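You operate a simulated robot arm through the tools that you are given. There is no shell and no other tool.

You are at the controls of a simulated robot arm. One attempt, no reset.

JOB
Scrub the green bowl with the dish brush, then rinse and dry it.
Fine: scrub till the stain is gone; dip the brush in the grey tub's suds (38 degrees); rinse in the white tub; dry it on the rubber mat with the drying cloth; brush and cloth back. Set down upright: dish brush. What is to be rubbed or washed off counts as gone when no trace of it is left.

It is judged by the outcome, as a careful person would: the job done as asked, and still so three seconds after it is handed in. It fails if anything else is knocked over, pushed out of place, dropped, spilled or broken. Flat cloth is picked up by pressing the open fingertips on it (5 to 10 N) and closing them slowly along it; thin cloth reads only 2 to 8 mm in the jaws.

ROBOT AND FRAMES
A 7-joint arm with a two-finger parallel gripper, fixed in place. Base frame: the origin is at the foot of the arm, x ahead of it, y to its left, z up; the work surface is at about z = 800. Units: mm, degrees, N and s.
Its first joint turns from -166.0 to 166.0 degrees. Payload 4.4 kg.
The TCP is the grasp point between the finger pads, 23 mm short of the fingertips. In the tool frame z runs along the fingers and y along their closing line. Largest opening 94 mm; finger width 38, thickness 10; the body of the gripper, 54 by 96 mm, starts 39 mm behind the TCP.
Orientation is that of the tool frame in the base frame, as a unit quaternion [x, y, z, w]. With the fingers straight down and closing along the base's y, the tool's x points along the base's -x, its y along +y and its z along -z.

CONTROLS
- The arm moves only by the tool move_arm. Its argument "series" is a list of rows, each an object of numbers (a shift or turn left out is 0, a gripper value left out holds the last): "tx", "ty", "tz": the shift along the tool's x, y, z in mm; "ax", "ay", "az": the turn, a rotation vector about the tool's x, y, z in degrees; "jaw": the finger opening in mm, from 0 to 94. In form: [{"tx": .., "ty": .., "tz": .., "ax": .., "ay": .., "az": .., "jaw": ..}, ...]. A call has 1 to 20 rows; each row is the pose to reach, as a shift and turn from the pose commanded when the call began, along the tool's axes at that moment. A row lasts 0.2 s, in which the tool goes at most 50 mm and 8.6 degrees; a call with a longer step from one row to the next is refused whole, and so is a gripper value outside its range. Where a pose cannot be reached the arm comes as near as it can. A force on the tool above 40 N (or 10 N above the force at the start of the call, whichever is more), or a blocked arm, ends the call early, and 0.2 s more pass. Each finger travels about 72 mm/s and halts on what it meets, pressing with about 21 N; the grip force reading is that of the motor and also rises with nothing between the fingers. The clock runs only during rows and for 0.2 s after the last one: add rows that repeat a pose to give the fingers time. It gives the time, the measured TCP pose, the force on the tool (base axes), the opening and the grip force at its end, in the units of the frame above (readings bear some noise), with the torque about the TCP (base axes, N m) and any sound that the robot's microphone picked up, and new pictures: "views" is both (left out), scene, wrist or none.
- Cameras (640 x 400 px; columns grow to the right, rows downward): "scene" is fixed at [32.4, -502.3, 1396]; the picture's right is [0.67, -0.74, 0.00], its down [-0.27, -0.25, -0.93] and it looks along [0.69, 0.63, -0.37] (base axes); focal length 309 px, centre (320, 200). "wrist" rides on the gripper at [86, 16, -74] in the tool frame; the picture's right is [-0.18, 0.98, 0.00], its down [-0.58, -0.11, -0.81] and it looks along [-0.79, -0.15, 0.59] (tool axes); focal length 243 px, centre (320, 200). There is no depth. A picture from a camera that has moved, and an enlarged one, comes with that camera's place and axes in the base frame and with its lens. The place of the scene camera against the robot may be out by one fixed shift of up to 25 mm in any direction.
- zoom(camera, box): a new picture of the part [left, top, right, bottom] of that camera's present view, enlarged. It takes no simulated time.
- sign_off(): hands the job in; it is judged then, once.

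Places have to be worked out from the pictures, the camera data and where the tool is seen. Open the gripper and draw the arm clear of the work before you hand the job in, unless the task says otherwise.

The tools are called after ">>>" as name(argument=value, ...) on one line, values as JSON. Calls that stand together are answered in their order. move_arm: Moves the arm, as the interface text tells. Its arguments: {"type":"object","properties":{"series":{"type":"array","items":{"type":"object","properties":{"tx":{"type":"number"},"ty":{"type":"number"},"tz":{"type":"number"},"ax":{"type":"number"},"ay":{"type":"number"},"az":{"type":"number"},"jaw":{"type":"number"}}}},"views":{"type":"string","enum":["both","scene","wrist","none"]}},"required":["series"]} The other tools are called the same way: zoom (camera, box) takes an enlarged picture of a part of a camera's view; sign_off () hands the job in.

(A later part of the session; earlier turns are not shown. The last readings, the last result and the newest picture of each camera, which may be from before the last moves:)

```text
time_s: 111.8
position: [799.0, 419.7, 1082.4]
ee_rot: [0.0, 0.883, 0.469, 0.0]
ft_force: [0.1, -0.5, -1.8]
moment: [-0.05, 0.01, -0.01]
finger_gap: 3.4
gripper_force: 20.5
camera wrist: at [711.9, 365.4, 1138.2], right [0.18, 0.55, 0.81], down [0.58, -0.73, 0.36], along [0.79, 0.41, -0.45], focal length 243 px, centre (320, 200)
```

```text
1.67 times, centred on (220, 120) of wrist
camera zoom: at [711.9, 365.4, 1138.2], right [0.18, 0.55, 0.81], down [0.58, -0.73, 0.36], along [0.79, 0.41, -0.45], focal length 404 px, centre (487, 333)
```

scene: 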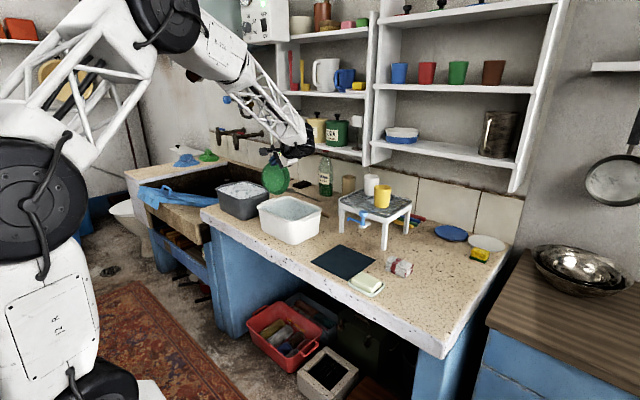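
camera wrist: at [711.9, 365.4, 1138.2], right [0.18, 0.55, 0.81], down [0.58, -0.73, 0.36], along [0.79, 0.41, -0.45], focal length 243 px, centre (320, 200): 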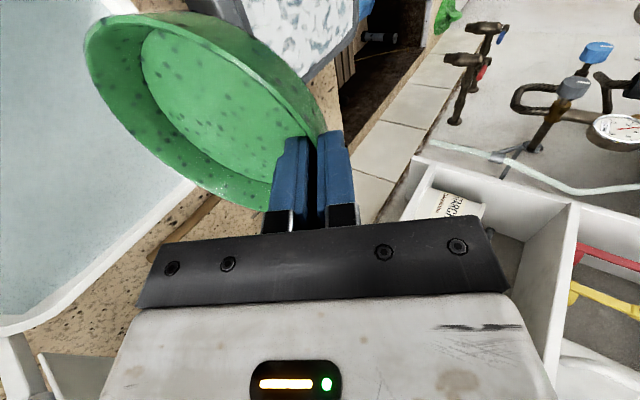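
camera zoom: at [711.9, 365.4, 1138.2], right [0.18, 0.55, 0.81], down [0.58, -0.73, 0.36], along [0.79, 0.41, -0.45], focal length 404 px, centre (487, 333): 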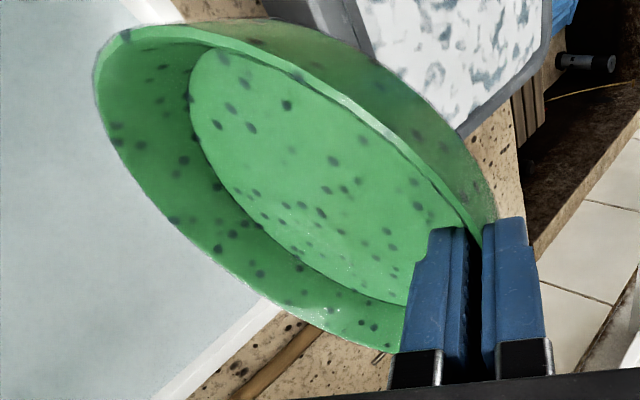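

The bowl is clean, green and stain-free, only beaded with water drops. I now turn it back level and carry it over to above the mat.

>>> move_arm(series=[{"ax": 7.8}, {"ax": 15.6}, {"ax": 23.4}, {"ax": 31.2, "tx": 3.5, "ty": -27.1, "tz": -26.8}, {"ax": 39, "tx": 7, "ty": -54.2, "tz": -53.6}, {"ax": 46.8, "tx": 10.5, "ty": -81.3, "tz": -80.4}, {"ax": 54.6, "tx": 14, "ty": -108.4, "tz": -107.2}, {"ax": 62.4, "tx": 17.5, "ty": -135.5, "tz": -133.9}, {"ax": 70, "tx": 21, "ty": -162.6, "tz": -160.7}, {"ax": 70, "tx": 24.5, "ty": -189.7, "tz": -187.5}, {"ax": 70, "tx": 28, "ty": -216.8, "tz": -214.3}, {"ax": 70, "tx": 28, "ty": -216.8, "tz": -214.3}])

>>> zoom(camera="scene", box=[290, 160, 400, 290])

```text
time_s: 114.4
position: [769.9, 119.9, 1021.2]
ee_rot: [0.0, 0.993, -0.122, 0.001]
ft_force: [0.3, -0.1, -1.9]
moment: [0.12, 0.0, 0.03]
finger_gap: 3.1
gripper_force: 21.3
camera wrist: at [683.3, 152.9, 1089.5], right [0.18, 0.95, -0.24], down [0.58, 0.09, 0.81], along [0.79, -0.29, -0.54], focal length 243 px, centre (320, 200)
```

scene: 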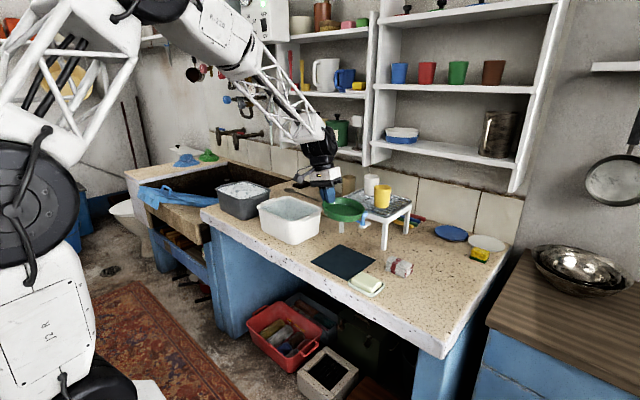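
wrist: 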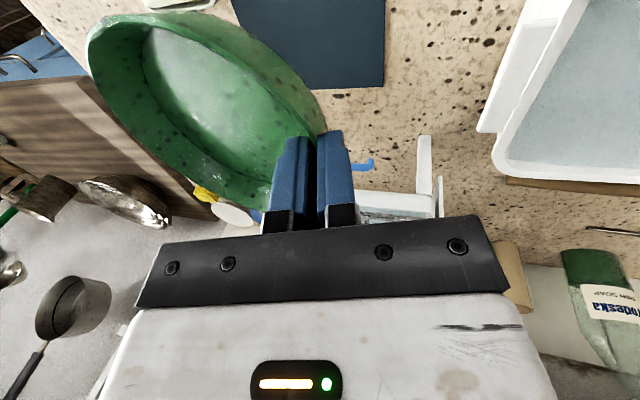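

```text
3.08 times, centred on (345, 225) of scene
camera zoom: at [32.4, -502.3, 1396.0], right [0.67, -0.74, 0.0], down [-0.27, -0.25, -0.93], along [0.69, 0.63, -0.37], focal length 951 px, centre (243, 123)
```

zoom: 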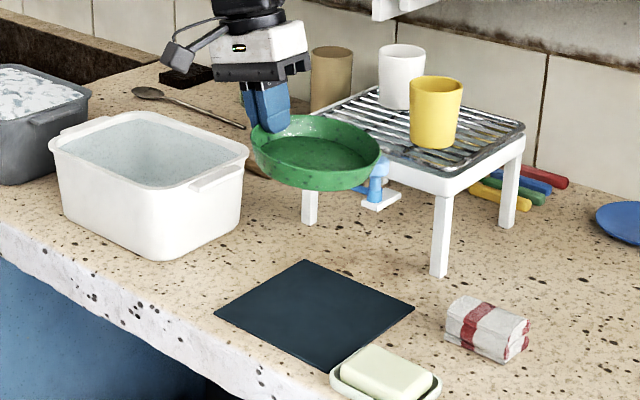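

The bowl now looks tipped with its −y side slightly low. I zoom in to estimate the tilt before setting it down.

>>> zoom(camera="scene", box=[315, 185, 375, 230])

>>> zoom(camera="wrist", box=[60, 0, 380, 230])

```text
8.89 times, centred on (345, 208) of scene
camera zoom: at [32.4, -502.3, 1396.0], right [0.67, -0.74, 0.0], down [-0.27, -0.25, -0.93], along [0.69, 0.63, -0.37], focal length 2747 px, centre (98, 133)
```

zoom: 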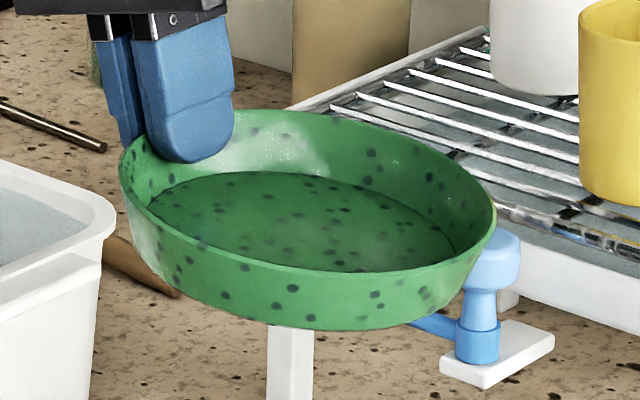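

```text
1.74 times, centred on (220, 115) of wrist
camera zoom: at [683.3, 152.9, 1089.5], right [0.18, 0.95, -0.24], down [0.58, 0.09, 0.81], along [0.79, -0.29, -0.54], focal length 422 px, centre (494, 348)
```

zoom: 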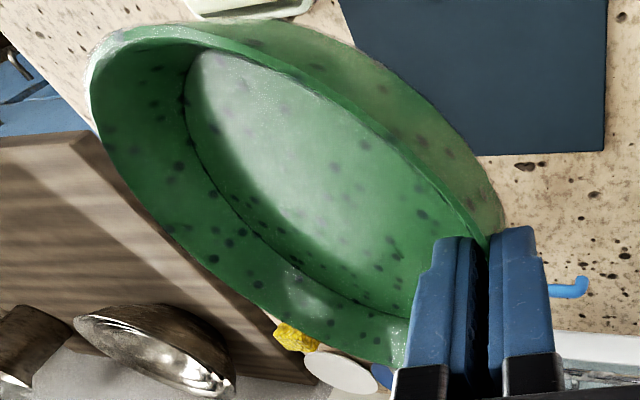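

The rim slope corresponds to about 14° droop on the −y side. I rotate the tool 14° to level the bowl, and check.

>>> move_arm(series=[{"ax": 7}, {"ax": 14}, {"ax": 14}], views="none")

>>> zoom(camera="scene", box=[315, 185, 375, 230])

```text
time_s: 115.2
position: [771.0, 119.7, 1021.5]
ee_rot: [-0.001, 0.97, -0.242, 0.0]
ft_force: [0.6, 0.8, -2.1]
moment: [0.14, 0.03, 0.01]
finger_gap: 3.2
gripper_force: 21.0
```

```text
8.89 times, centred on (345, 208) of scene
camera zoom: at [32.4, -502.3, 1396.0], right [0.67, -0.74, 0.0], down [-0.27, -0.25, -0.93], along [0.69, 0.63, -0.37], focal length 2747 px, centre (98, 133)
```

zoom: 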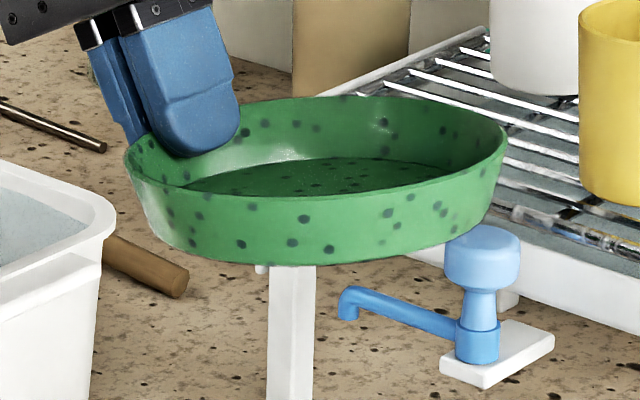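

Slightly overcorrected (far side about 4° up). I take back 4° and descend toward the mat, stopping about 15 mm above.

>>> move_arm(series=[{"ax": -4, "ty": 18, "tz": 33}, {"ax": -4, "ty": 36, "tz": 66}, {"ax": -4, "ty": 54, "tz": 98}, {"ax": -4, "ty": 70, "tz": 127}, {"ax": -4, "ty": 80.2, "tz": 145.4}, {"ax": -4, "ty": 80.2, "tz": 145.4}])

>>> zoom(camera="scene", box=[300, 210, 400, 285])

>>> zoom(camera="wrist", box=[60, 0, 420, 240])

```text
time_s: 116.6
position: [772.4, 119.5, 856.9]
ee_rot: [0.0, 0.978, -0.207, 0.0]
ft_force: [-0.4, 0.8, -1.3]
moment: [0.08, -0.02, 0.01]
finger_gap: 3.1
gripper_force: 21.1
camera wrist: at [685.7, 165.6, 919.0], right [0.18, 0.9, -0.4], down [0.58, 0.23, 0.78], along [0.79, -0.38, -0.48], focal length 243 px, centre (320, 200)
```

scene: 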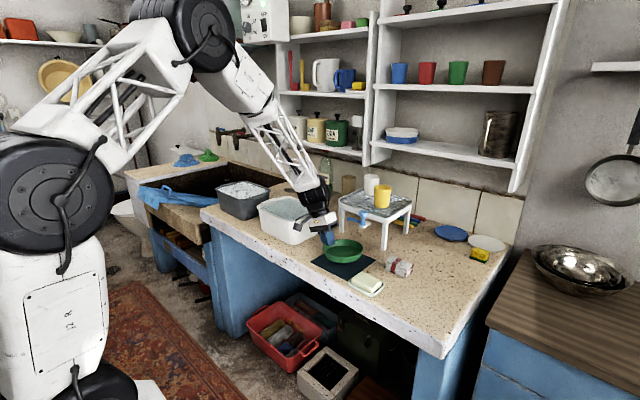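
wrist: 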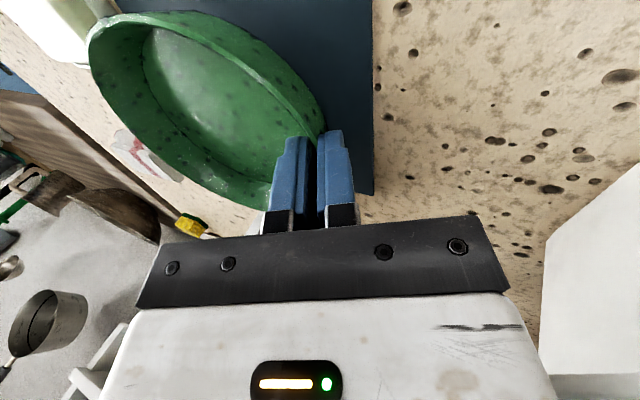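

```text
5.33 times, centred on (350, 248) of scene
camera zoom: at [32.4, -502.3, 1396.0], right [0.67, -0.74, 0.0], down [-0.27, -0.25, -0.93], along [0.69, 0.63, -0.37], focal length 1648 px, centre (160, -53)
```

zoom: 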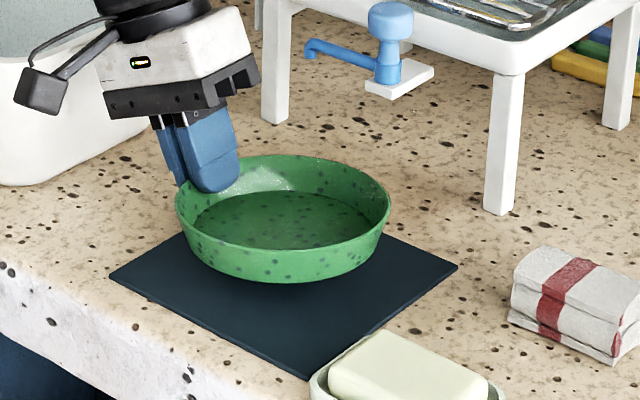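

```text
1.67 times, centred on (240, 120) of wrist
camera zoom: at [685.7, 165.6, 919.0], right [0.18, 0.9, -0.4], down [0.58, 0.23, 0.78], along [0.79, -0.38, -0.48], focal length 404 px, centre (453, 333)
```

zoom: 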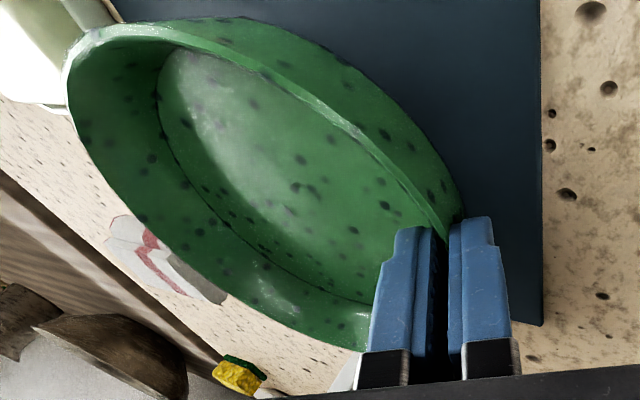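

The bowl is level and centred over the mat. I lower it 11 mm, then in small steps until it touches.

>>> move_arm(series=[{"ty": 2.2, "tz": 5}, {"ty": 4.5, "tz": 10}, {"ty": 4.5, "tz": 10}], views="none")

>>> move_arm(series=[{"ty": 0.8, "tz": 1.8}, {"ty": 0.8, "tz": 1.8}], views="none")

>>> move_arm(series=[{"ty": 0.6, "tz": 1.4}, {"ty": 0.6, "tz": 1.4}], views="none")

```text
time_s: 117.4
position: [771.7, 123.2, 845.8]
ee_rot: [0.0, 0.978, -0.208, 0.0]
ft_force: [-0.5, 0.6, -1.1]
moment: [0.13, -0.03, -0.02]
finger_gap: 2.9
gripper_force: 20.9
```

```text
time_s: 118.0
position: [770.2, 122.8, 843.7]
ee_rot: [0.0, 0.978, -0.208, 0.0]
ft_force: [-0.4, 0.2, -2.0]
moment: [0.1, -0.01, 0.01]
finger_gap: 3.2
gripper_force: 21.2
```

```text
time_s: 118.6
position: [772.2, 122.6, 841.8]
ee_rot: [0.0, 0.978, -0.208, 0.0]
ft_force: [0.3, 0.2, -1.6]
moment: [0.12, -0.01, -0.01]
finger_gap: 3.2
gripper_force: 21.0
```

Not touching yet at z≈842; I continue down in 1.5 mm steps.

>>> move_arm(series=[{"ty": 0.6, "tz": 1.4}, {"ty": 0.6, "tz": 1.4}], views="none")

>>> move_arm(series=[{"ty": 0.6, "tz": 1.4}, {"ty": 0.6, "tz": 1.4}], views="none")

>>> zoom(camera="scene", box=[310, 215, 390, 275])

```text
time_s: 119.2
position: [770.3, 121.9, 840.0]
ee_rot: [0.001, 0.978, -0.207, 0.0]
ft_force: [-0.1, 0.2, -1.6]
moment: [0.07, 0.03, 0.0]
finger_gap: 3.3
gripper_force: 20.5
```

```text
time_s: 119.8
position: [772.3, 122.8, 838.5]
ee_rot: [0.0, 0.978, -0.208, 0.0]
ft_force: [-6.1, 0.8, 14.1]
moment: [-0.13, -0.12, -0.11]
finger_gap: 3.2
gripper_force: 20.6
```

```text
6.67 times, centred on (350, 245) of scene
camera zoom: at [32.4, -502.3, 1396.0], right [0.67, -0.74, 0.0], down [-0.27, -0.25, -0.93], along [0.69, 0.63, -0.37], focal length 2060 px, centre (120, -100)
```

zoom: 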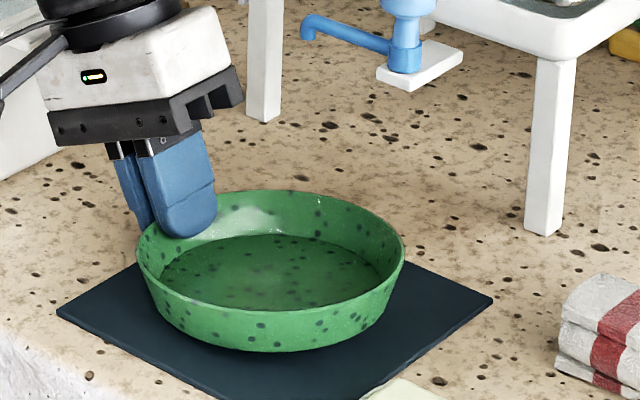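

The bowl is on the mat (14 N). I ease off slightly and open the fingers gently to 18 mm.

>>> move_arm(series=[{"ty": -0.3, "tz": -0.7}, {"ty": -0.3, "tz": -0.7, "jaw": 5}, {"ty": -0.3, "tz": -0.7, "jaw": 8}, {"ty": -0.3, "tz": -0.7, "jaw": 12}, {"ty": -0.3, "tz": -0.7, "jaw": 16}, {"ty": -0.3, "tz": -0.7, "jaw": 18}, {"ty": -0.3, "tz": -0.7, "jaw": 18}])

>>> zoom(camera="wrist", box=[160, 40, 440, 240])

>>> zoom(camera="scene", box=[310, 215, 390, 275])

```text
time_s: 121.4
position: [770.5, 121.5, 839.4]
ee_rot: [0.0, 0.978, -0.208, -0.001]
ft_force: [-1.0, -0.6, -0.3]
moment: [-0.04, -0.01, 0.0]
finger_gap: 18.2
gripper_force: 0.1
camera wrist: at [684.6, 166.4, 901.1], right [0.18, 0.9, -0.4], down [0.58, 0.23, 0.78], along [0.79, -0.38, -0.48], focal length 243 px, centre (320, 200)
```

scene: 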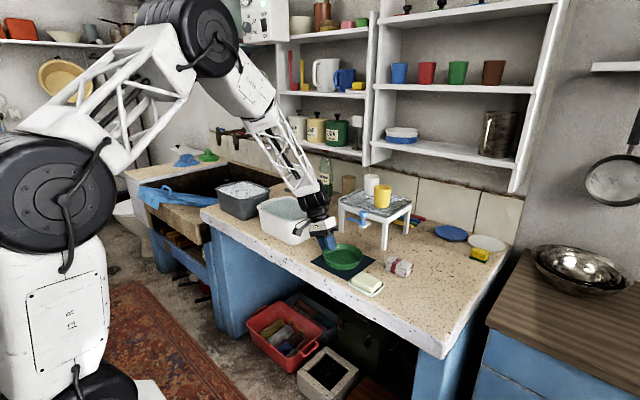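
wrist: 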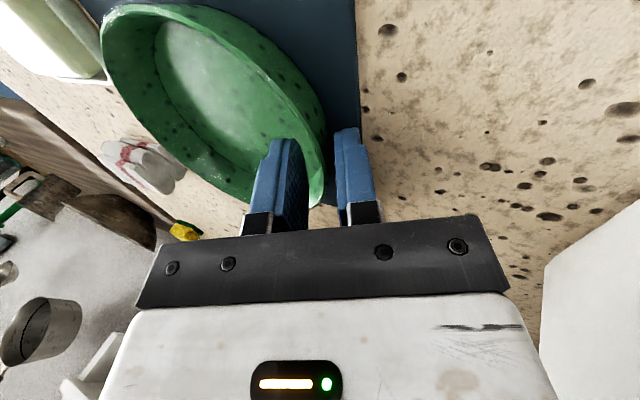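

```text
2.00 times, centred on (300, 140) of wrist
camera zoom: at [684.6, 166.4, 901.1], right [0.18, 0.9, -0.4], down [0.58, 0.23, 0.78], along [0.79, -0.38, -0.48], focal length 485 px, centre (360, 320)
```

zoom: 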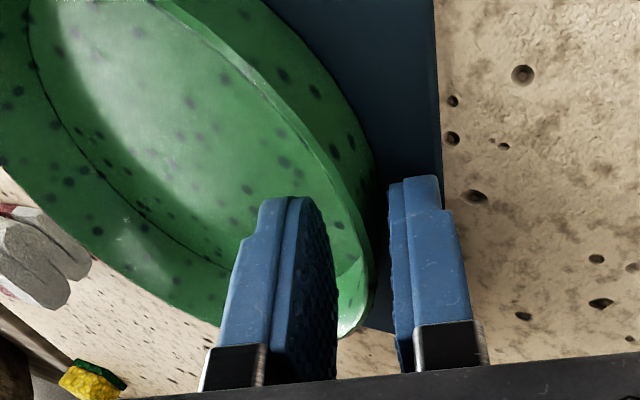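

```text
6.67 times, centred on (350, 245) of scene
camera zoom: at [32.4, -502.3, 1396.0], right [0.67, -0.74, 0.0], down [-0.27, -0.25, -0.93], along [0.69, 0.63, -0.37], focal length 2060 px, centre (120, -100)
```

zoom: 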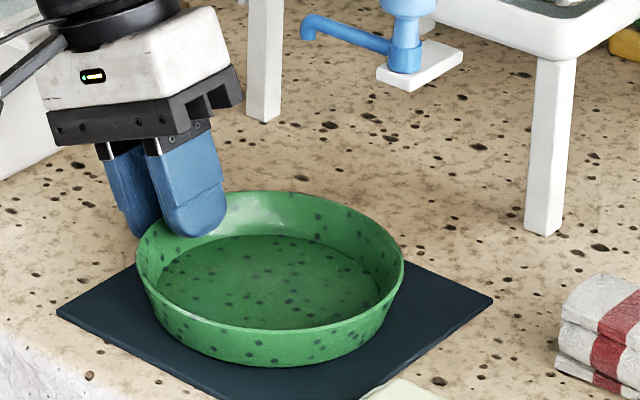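

Released cleanly. I back out along the tool axis, then rise, straighten the tool and move toward the cloth.

>>> move_arm(series=[{"tz": -12}, {"tz": -30}, {"tz": -60}, {"tz": -100}, {"tz": -140, "ax": -6}, {"tz": -160, "ty": -40, "ax": -12, "jaw": 40}, {"tz": -160, "ty": -88, "ax": -18, "jaw": 40}, {"tz": -155, "ty": -136, "ax": -24, "jaw": 40}, {"tz": -150, "ty": -184, "ax": -24, "jaw": 60}, {"tz": -145, "ty": -230, "ax": -24, "jaw": 60}, {"tz": -145, "ty": -230, "ax": -24, "jaw": 60}])

>>> zoom(camera="scene", box=[300, 210, 420, 300])

```text
time_s: 123.8
position: [773.8, -30.1, 1065.7]
ee_rot: [0.0, 1.0, 0.0, 0.0]
ft_force: [-0.3, 0.5, 0.1]
moment: [-0.02, 0.0, 0.0]
finger_gap: 60.0
gripper_force: 0.1
camera wrist: at [686.2, -15.6, 1140.3], right [0.18, 0.98, 0.0], down [0.58, -0.11, 0.81], along [0.79, -0.15, -0.59], focal length 243 px, centre (320, 200)
```

scene: 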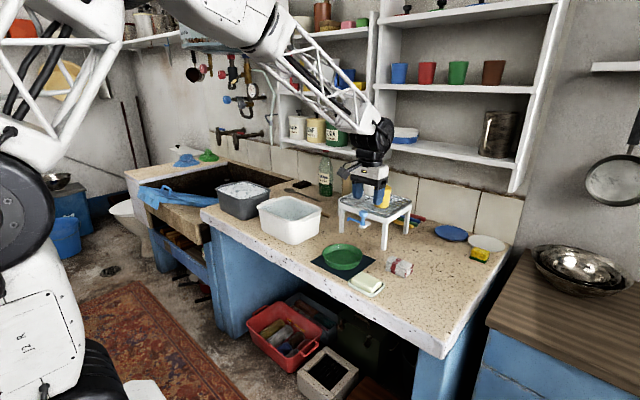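
wrist: 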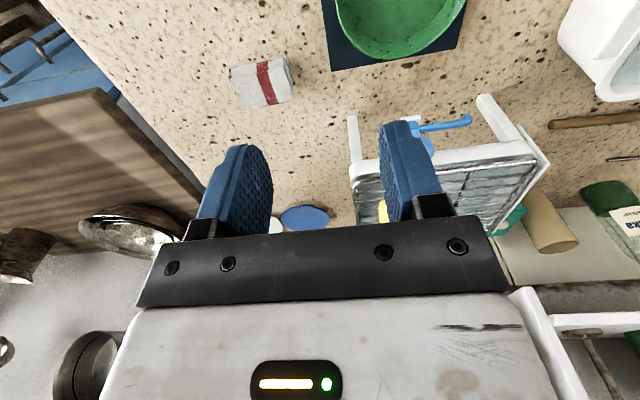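

```text
4.44 times, centred on (360, 255) of scene
camera zoom: at [32.4, -502.3, 1396.0], right [0.67, -0.74, 0.0], down [-0.27, -0.25, -0.93], along [0.69, 0.63, -0.37], focal length 1373 px, centre (142, -44)
```

zoom: 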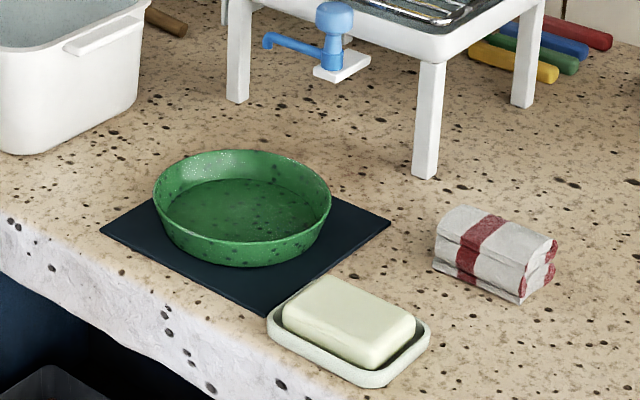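

The bowl is green, clean and upright on the mat. I zoom on the cloth from the wrist camera to get its pose.

>>> zoom(camera="wrist", box=[210, 40, 320, 120])

>>> zoom(camera="scene", box=[375, 240, 435, 285])

```text
5.00 times, centred on (265, 80) of wrist
camera zoom: at [686.2, -15.6, 1140.3], right [0.18, 0.98, 0.0], down [0.58, -0.11, 0.81], along [0.79, -0.15, -0.59], focal length 1213 px, centre (595, 800)
```

zoom: 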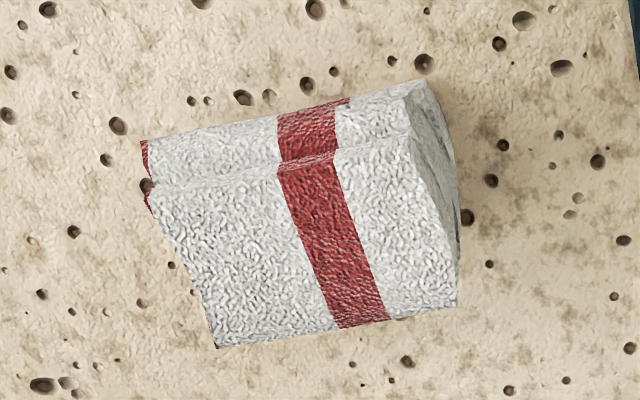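

```text
8.89 times, centred on (405, 262) of scene
camera zoom: at [32.4, -502.3, 1396.0], right [0.67, -0.74, 0.0], down [-0.27, -0.25, -0.93], along [0.69, 0.63, -0.37], focal length 2747 px, centre (-436, -356)
```

zoom: 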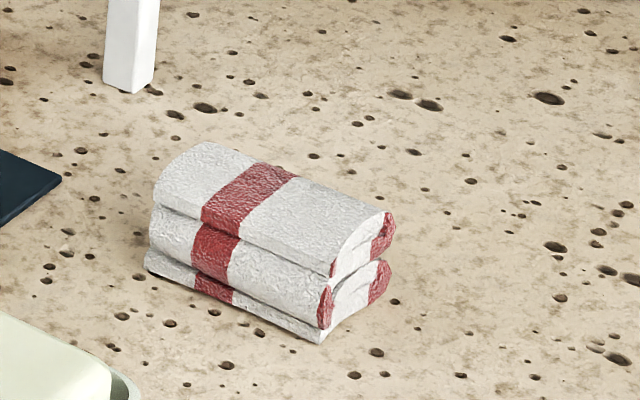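

The folded cloth is about 46 mm (x) by 73 mm (y) and 28 mm high, centred near (846, −124). I'll take it across its 46 mm width, so I yaw +90° and move above it with the jaw at 70.

>>> move_arm(series=[{"az": 8.4, "tx": -6, "ty": -8, "tz": 8, "jaw": 70}, {"az": 16.8, "tx": -12, "ty": -16, "tz": 16}, {"az": 25.2, "tx": -20, "ty": -26, "tz": 26}, {"az": 33.6, "tx": -28, "ty": -36, "tz": 36}, {"az": 42, "tx": -36, "ty": -46, "tz": 48}, {"az": 50.4, "tx": -44, "ty": -56, "tz": 60}, {"az": 58.8, "tx": -52, "ty": -66, "tz": 74}, {"az": 67.2, "tx": -60, "ty": -76, "tz": 88}, {"az": 75.6, "tx": -66, "ty": -86, "tz": 102}, {"az": 84, "tx": -72, "ty": -94, "tz": 116}, {"az": 90, "tx": -72, "ty": -94, "tz": 116}, {"az": 90, "tx": -72, "ty": -94, "tz": 116}])

>>> zoom(camera="scene", box=[340, 190, 440, 290])

>>> zoom(camera="wrist", box=[160, 0, 480, 220])

```text
time_s: 126.4
position: [842.1, -122.8, 950.2]
ee_rot: [0.707, 0.707, 0.0, 0.001]
ft_force: [0.8, 0.4, -0.1]
moment: [-0.02, -0.05, 0.03]
finger_gap: 69.8
gripper_force: 0.1
camera wrist: at [858.9, -37.8, 1025.0], right [0.98, -0.18, 0.0], down [-0.11, -0.58, 0.81], along [-0.15, -0.79, -0.59], focal length 243 px, centre (320, 200)
```

scene: 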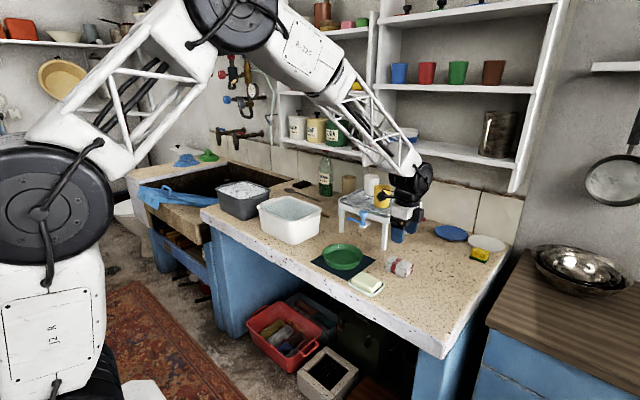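
wrist: 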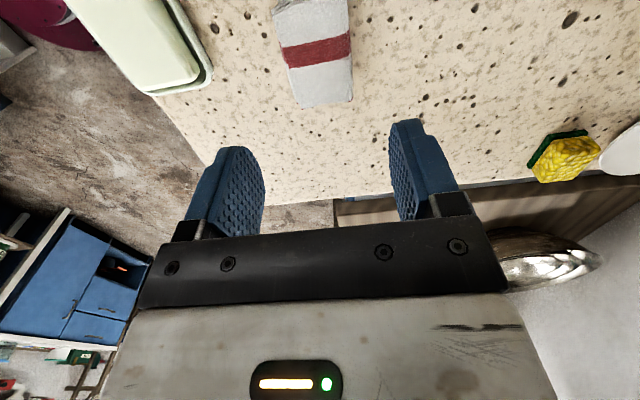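

```text
4.00 times, centred on (390, 240) of scene
camera zoom: at [32.4, -502.3, 1396.0], right [0.67, -0.74, 0.0], down [-0.27, -0.25, -0.93], along [0.69, 0.63, -0.37], focal length 1236 px, centre (40, 40)
```

zoom: 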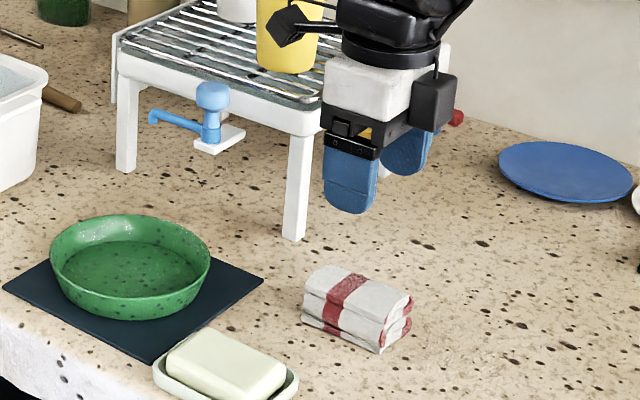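

```text
1.82 times, centred on (320, 110) of wrist
camera zoom: at [858.9, -37.8, 1025.0], right [0.98, -0.18, 0.0], down [-0.11, -0.58, 0.81], along [-0.15, -0.79, -0.59], focal length 441 px, centre (320, 364)
```

zoom: 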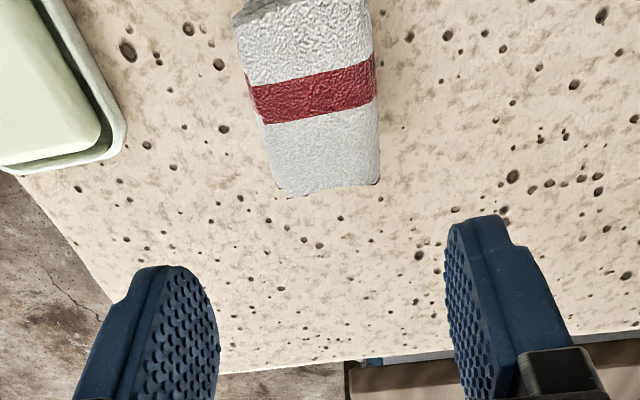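

From this view the cloth spans x 818–867, y −161 to −90, directly under the gripper. I descend so the fingertips reach z≈812, straddling it.

>>> move_arm(series=[{"tx": -1, "tz": 35}, {"tx": -2, "ty": 0.5, "tz": 70}, {"tx": -2, "ty": 0.5, "tz": 95}, {"tx": -2, "ty": 0.5, "tz": 110}, {"tx": -2, "ty": 0.5, "tz": 115}, {"tx": -2, "ty": 0.5, "tz": 115}])

>>> zoom(camera="wrist", box=[160, 0, 480, 240])

>>> zoom(camera="scene", box=[360, 210, 440, 290])

```text
time_s: 127.8
position: [842.5, -123.9, 836.0]
ee_rot: [0.707, 0.707, 0.0, 0.0]
ft_force: [0.1, 0.3, 0.9]
moment: [0.01, -0.03, -0.03]
finger_gap: 70.0
gripper_force: 0.0
camera wrist: at [859.4, -39.2, 910.0], right [0.98, -0.18, 0.0], down [-0.11, -0.58, 0.81], along [-0.15, -0.79, -0.59], focal length 243 px, centre (320, 200)
```

scene: 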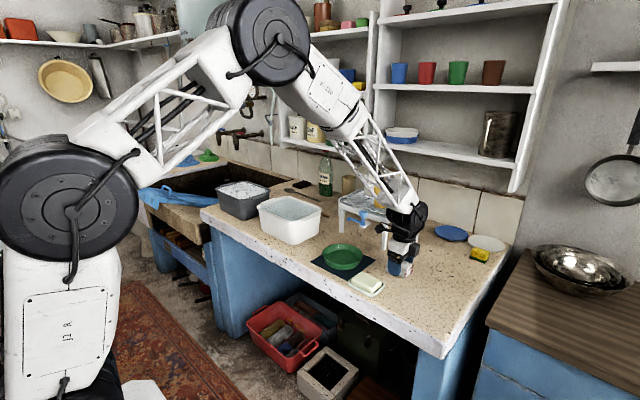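
wrist: 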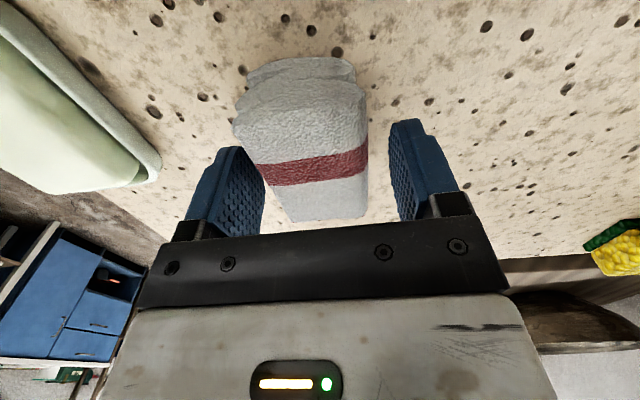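

```text
1.67 times, centred on (320, 120) of wrist
camera zoom: at [859.4, -39.2, 910.0], right [0.98, -0.18, 0.0], down [-0.11, -0.58, 0.81], along [-0.15, -0.79, -0.59], focal length 404 px, centre (320, 333)
```

zoom: 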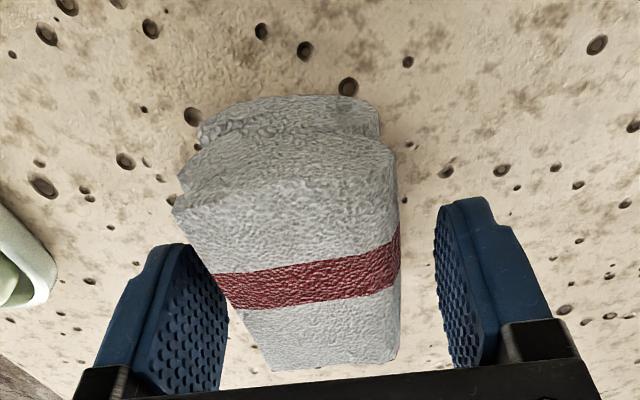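

```text
5.00 times, centred on (400, 250) of scene
camera zoom: at [32.4, -502.3, 1396.0], right [0.67, -0.74, 0.0], down [-0.27, -0.25, -0.93], along [0.69, 0.63, -0.37], focal length 1545 px, centre (-80, -50)
```

zoom: 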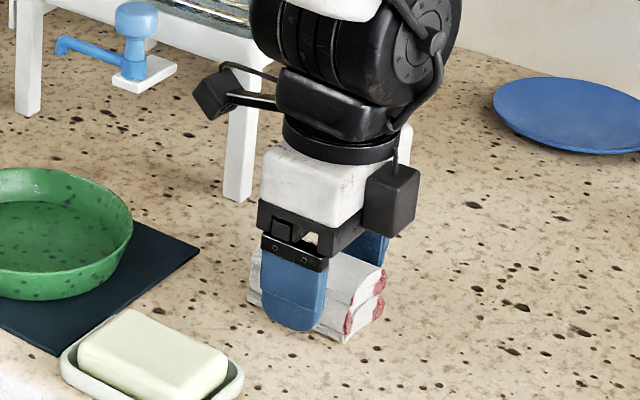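

The cloth is between the fingers. I close slowly and watch opening and grip force.

>>> move_arm(series=[{"jaw": 62}, {"jaw": 56}, {"jaw": 52}, {"jaw": 48}, {"jaw": 45}, {"jaw": 42}, {"jaw": 39}, {"jaw": 36}, {"jaw": 36}], views="wrist")

```text
time_s: 129.8
position: [842.2, -126.0, 836.2]
ee_rot: [0.707, 0.707, 0.0, 0.0]
ft_force: [0.0, 0.7, 0.2]
moment: [-0.02, 0.04, 0.0]
finger_gap: 51.3
gripper_force: 21.0
camera wrist: at [859.4, -39.2, 910.0], right [0.98, -0.18, 0.0], down [-0.11, -0.58, 0.81], along [-0.15, -0.79, -0.59], focal length 243 px, centre (320, 200)
```

wrist: 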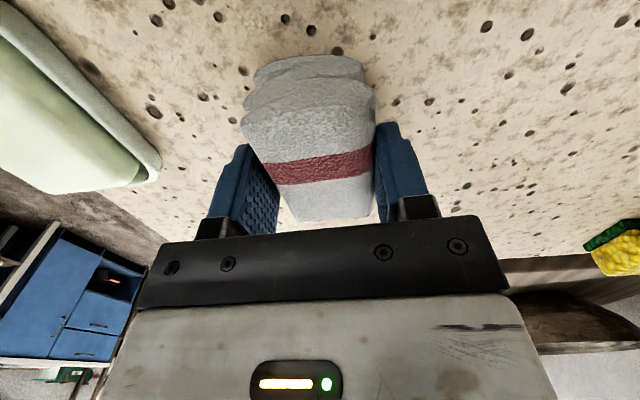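

The cloth is gripped firmly at 51 mm (21 N). I lift it 95 mm straight up and check it stays.

>>> move_arm(series=[{"tz": -10}, {"tz": -30}, {"tz": -60}, {"tz": -95}, {"tz": -95}])

>>> zoom(camera="scene", box=[340, 190, 440, 290])

```text
time_s: 131.0
position: [846.3, -123.7, 925.7]
ee_rot: [0.707, 0.707, 0.0, 0.0]
ft_force: [-0.3, 0.4, -0.1]
moment: [0.0, 0.02, 0.01]
finger_gap: 51.3
gripper_force: 21.1
camera wrist: at [862.0, -38.1, 1000.7], right [0.98, -0.18, 0.0], down [-0.11, -0.58, 0.81], along [-0.15, -0.79, -0.59], focal length 243 px, centre (320, 200)
```

scene: 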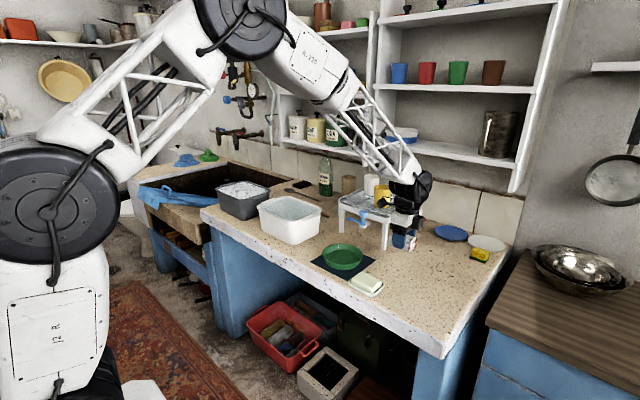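
wrist: 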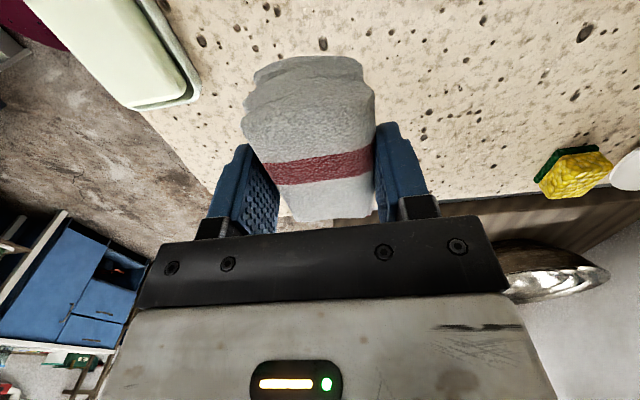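

```text
4.00 times, centred on (390, 240) of scene
camera zoom: at [32.4, -502.3, 1396.0], right [0.67, -0.74, 0.0], down [-0.27, -0.25, -0.93], along [0.69, 0.63, -0.37], focal length 1236 px, centre (40, 40)
```

zoom: 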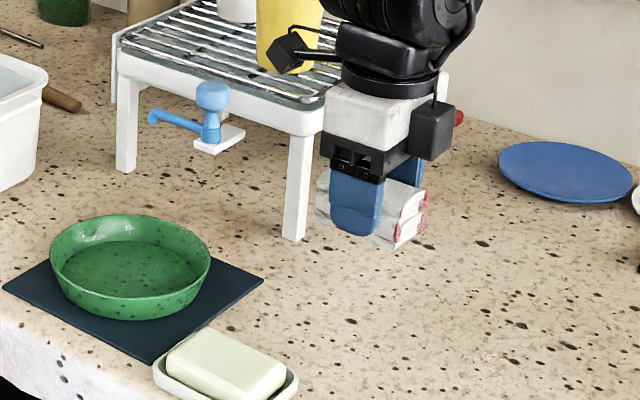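

The cloth came up intact. I move it over the bowl's centre at this height.

>>> move_arm(series=[{"tx": 40, "ty": -18}, {"tx": 80, "ty": -36}, {"tx": 120, "ty": -54}, {"tx": 160, "ty": -71}, {"tx": 172.7, "ty": -76}, {"tx": 172.7, "ty": -76, "tz": 20}, {"tx": 172.7, "ty": -76, "tz": 40}, {"tx": 172.7, "ty": -76, "tz": 40}])

>>> zoom(camera="scene", box=[300, 190, 400, 290])

>>> zoom(camera="wrist", box=[120, 0, 520, 220])

```text
time_s: 132.8
position: [766.1, 45.3, 889.0]
ee_rot: [0.707, 0.707, 0.0, -0.001]
ft_force: [0.3, 0.7, -1.2]
moment: [-0.01, 0.0, 0.0]
finger_gap: 51.4
gripper_force: 21.0
camera wrist: at [783.0, 130.9, 963.7], right [0.98, -0.18, 0.0], down [-0.11, -0.58, 0.81], along [-0.15, -0.79, -0.59], focal length 243 px, centre (320, 200)
```

scene: 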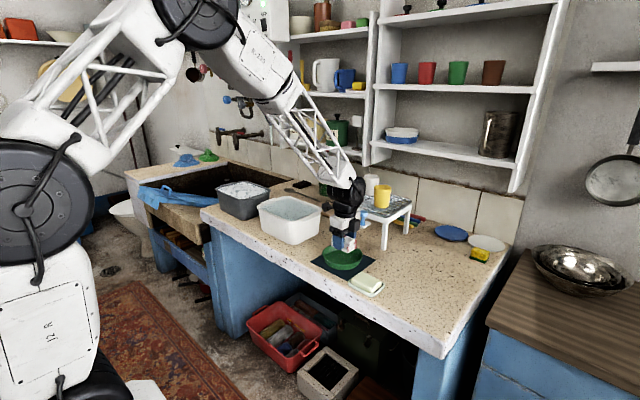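
wrist: 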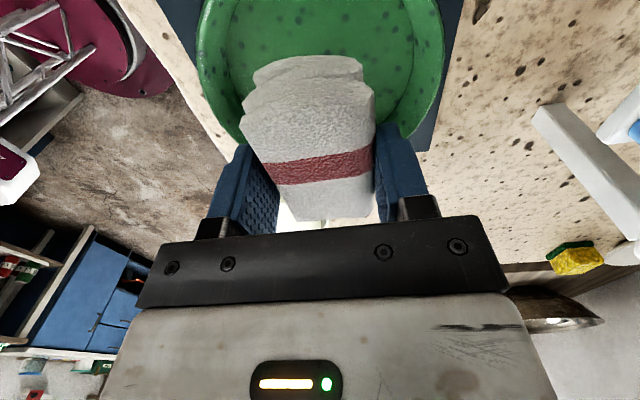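

```text
4.00 times, centred on (350, 240) of scene
camera zoom: at [32.4, -502.3, 1396.0], right [0.67, -0.74, 0.0], down [-0.27, -0.25, -0.93], along [0.69, 0.63, -0.37], focal length 1236 px, centre (200, 40)
```

zoom: 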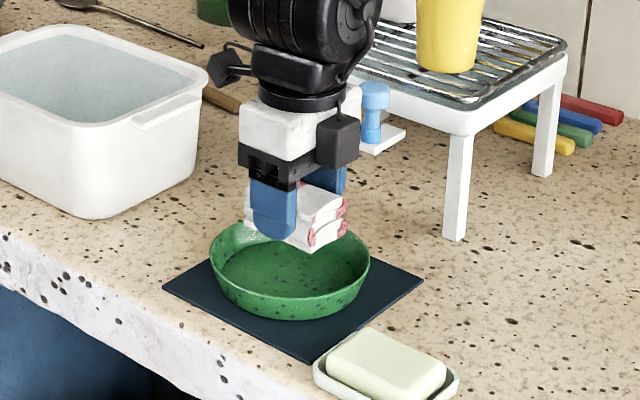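

```text
1.60 times, centred on (320, 110) of wrist
camera zoom: at [783.0, 130.9, 963.7], right [0.98, -0.18, 0.0], down [-0.11, -0.58, 0.81], along [-0.15, -0.79, -0.59], focal length 388 px, centre (320, 344)
```

zoom: 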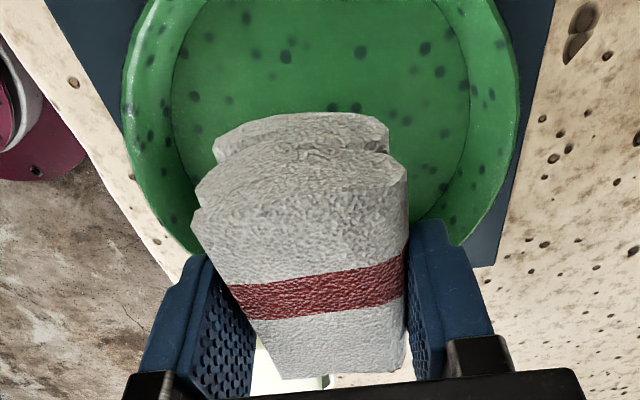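

The wrist view shows the whole wet interior, with the bowl centred near (771, 51). I align and descend to put the cloth inside, then feel for the floor.

>>> move_arm(series=[{"tx": 6, "ty": 5, "tz": 10}, {"tx": 6, "ty": 5, "tz": 22}, {"tx": 6, "ty": 5, "tz": 34}, {"tx": 6, "ty": 5, "tz": 42}, {"tx": 6, "ty": 5, "tz": 42}], views="none")

>>> move_arm(series=[{"tz": 1.5}, {"tz": 1.5}], views="none")

>>> move_arm(series=[{"tz": 1.5}, {"tz": 1.5}], views="none")

```text
time_s: 134.0
position: [770.0, 51.7, 848.0]
ee_rot: [0.707, 0.707, -0.001, 0.0]
ft_force: [0.8, -0.1, -0.4]
moment: [-0.01, -0.03, -0.02]
finger_gap: 51.8
gripper_force: 20.4
```

```text
time_s: 134.6
position: [770.6, 53.2, 845.0]
ee_rot: [0.706, 0.708, 0.001, -0.001]
ft_force: [0.6, -0.1, -0.6]
moment: [0.0, 0.0, 0.02]
finger_gap: 51.4
gripper_force: 20.9
```

```text
time_s: 135.2
position: [771.8, 53.1, 844.0]
ee_rot: [0.708, 0.707, -0.001, 0.0]
ft_force: [-1.1, -0.4, 3.7]
moment: [0.0, 0.03, -0.01]
finger_gap: 51.9
gripper_force: 21.3
```

Floor contact (3.7 N) at z=844. I press 0.6 mm more and wipe in small circles, ±10 mm.

>>> move_arm(series=[{"tz": 0.6}, {"tx": 10, "ty": 0, "tz": 0.6}, {"tx": 7, "ty": 8, "tz": 0.6}, {"tx": 0, "ty": 11, "tz": 0.6}, {"tx": -7, "ty": 8, "tz": 0.6}, {"tx": -11, "ty": 0, "tz": 0.6}, {"tx": -7, "ty": -8, "tz": 0.6}, {"tx": 0, "ty": -11, "tz": 0.6}, {"tx": 7, "ty": -8, "tz": 0.6}, {"tx": 11, "ty": 0, "tz": 0.6}, {"tx": 7, "ty": 8, "tz": 0.6}, {"tx": 0, "ty": 11, "tz": 0.6}, {"tx": -7, "ty": 8, "tz": 0.6}, {"tx": -11, "ty": 0, "tz": 0.6}, {"tx": -7, "ty": -8, "tz": 0.6}, {"tx": 0, "ty": -11, "tz": 0.6}, {"tx": 7, "ty": -8, "tz": 0.6}, {"tx": 0, "ty": 0, "tz": 0.6}])

>>> zoom(camera="scene", box=[310, 215, 390, 275])

>>> zoom(camera="wrist", box=[120, 0, 520, 220])

```text
time_s: 139.0
position: [772.6, 55.6, 842.7]
ee_rot: [0.706, 0.708, 0.0, 0.0]
ft_force: [-6.4, 9.1, 22.6]
moment: [0.27, 0.14, 0.05]
finger_gap: 51.7
gripper_force: 21.1
camera wrist: at [788.4, 141.0, 916.8], right [0.98, -0.18, 0.0], down [-0.11, -0.58, 0.81], along [-0.15, -0.79, -0.59], focal length 243 px, centre (320, 200)
```

scene: 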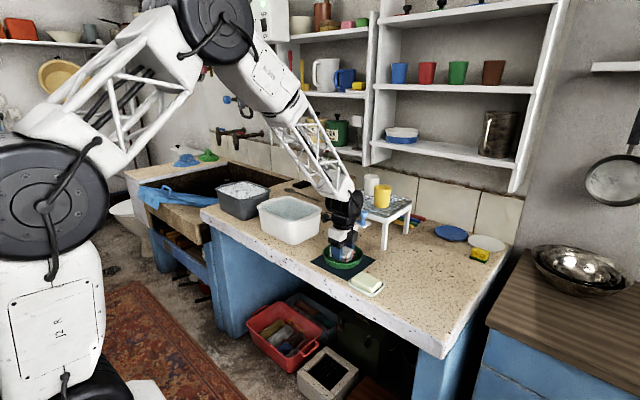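
wrist: 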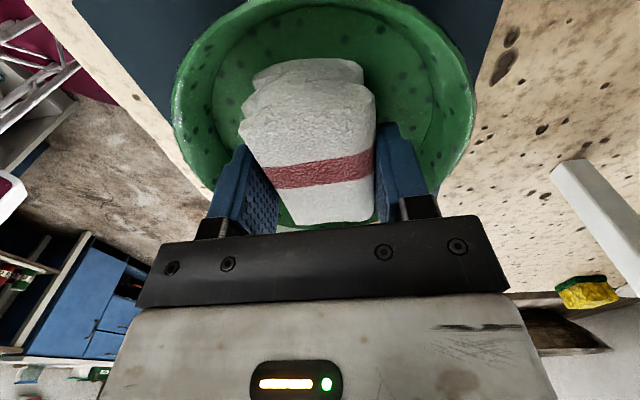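

```text
6.67 times, centred on (350, 245) of scene
camera zoom: at [32.4, -502.3, 1396.0], right [0.67, -0.74, 0.0], down [-0.27, -0.25, -0.93], along [0.69, 0.63, -0.37], focal length 2060 px, centre (120, -100)
```

zoom: 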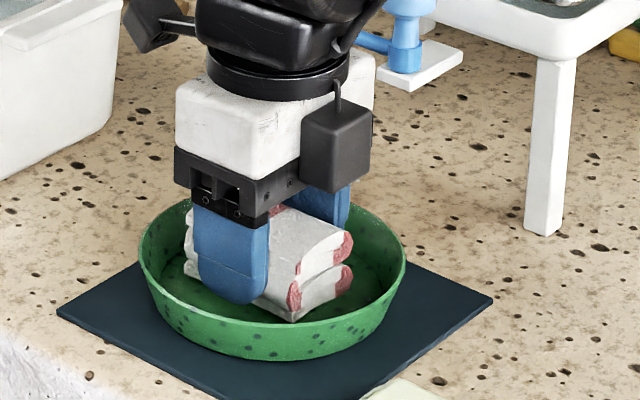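

```text
1.60 times, centred on (320, 110) of wrist
camera zoom: at [788.4, 141.0, 916.8], right [0.98, -0.18, 0.0], down [-0.11, -0.58, 0.81], along [-0.15, -0.79, -0.59], focal length 388 px, centre (320, 344)
```

zoom: 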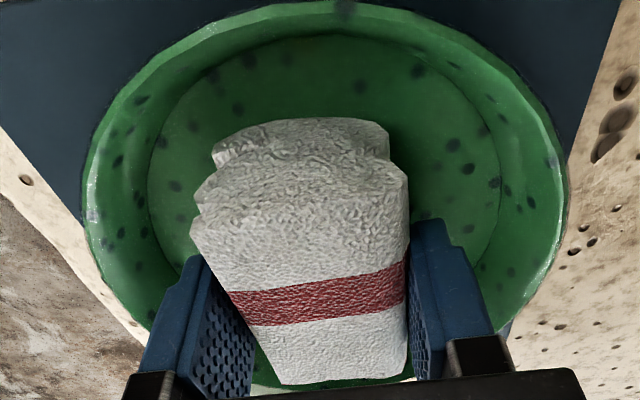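

Some drag built up (22 N). I lift the cloth 45 mm to see what the wiping has done so far.

>>> move_arm(series=[{"tz": -12}, {"tz": -28}, {"tz": -45}, {"tz": -45}], views="none")

>>> zoom(camera="scene", box=[310, 215, 390, 275])

>>> zoom(camera="wrist", box=[120, 0, 520, 220])

```text
time_s: 140.0
position: [773.1, 57.4, 887.8]
ee_rot: [0.707, 0.707, -0.001, 0.0]
ft_force: [-0.4, 0.2, -0.6]
moment: [0.01, -0.01, 0.01]
finger_gap: 51.4
gripper_force: 21.0
```

```text
6.67 times, centred on (350, 245) of scene
camera zoom: at [32.4, -502.3, 1396.0], right [0.67, -0.74, 0.0], down [-0.27, -0.25, -0.93], along [0.69, 0.63, -0.37], focal length 2060 px, centre (120, -100)
```

zoom: 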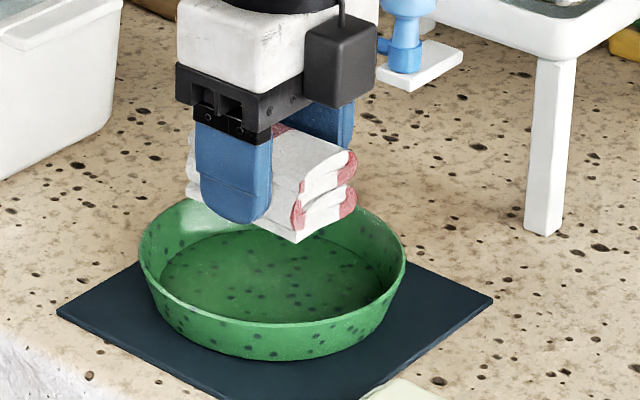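

```text
1.60 times, centred on (320, 110) of wrist
camera zoom: at [789.9, 141.8, 961.7], right [0.98, -0.18, 0.0], down [-0.11, -0.58, 0.81], along [-0.15, -0.79, -0.59], focal length 388 px, centre (320, 344)
```

zoom: 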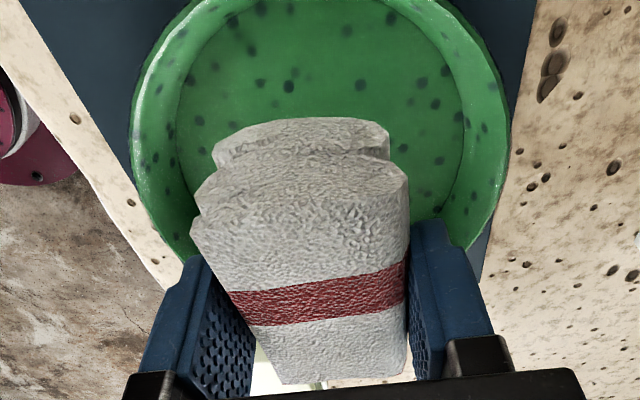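

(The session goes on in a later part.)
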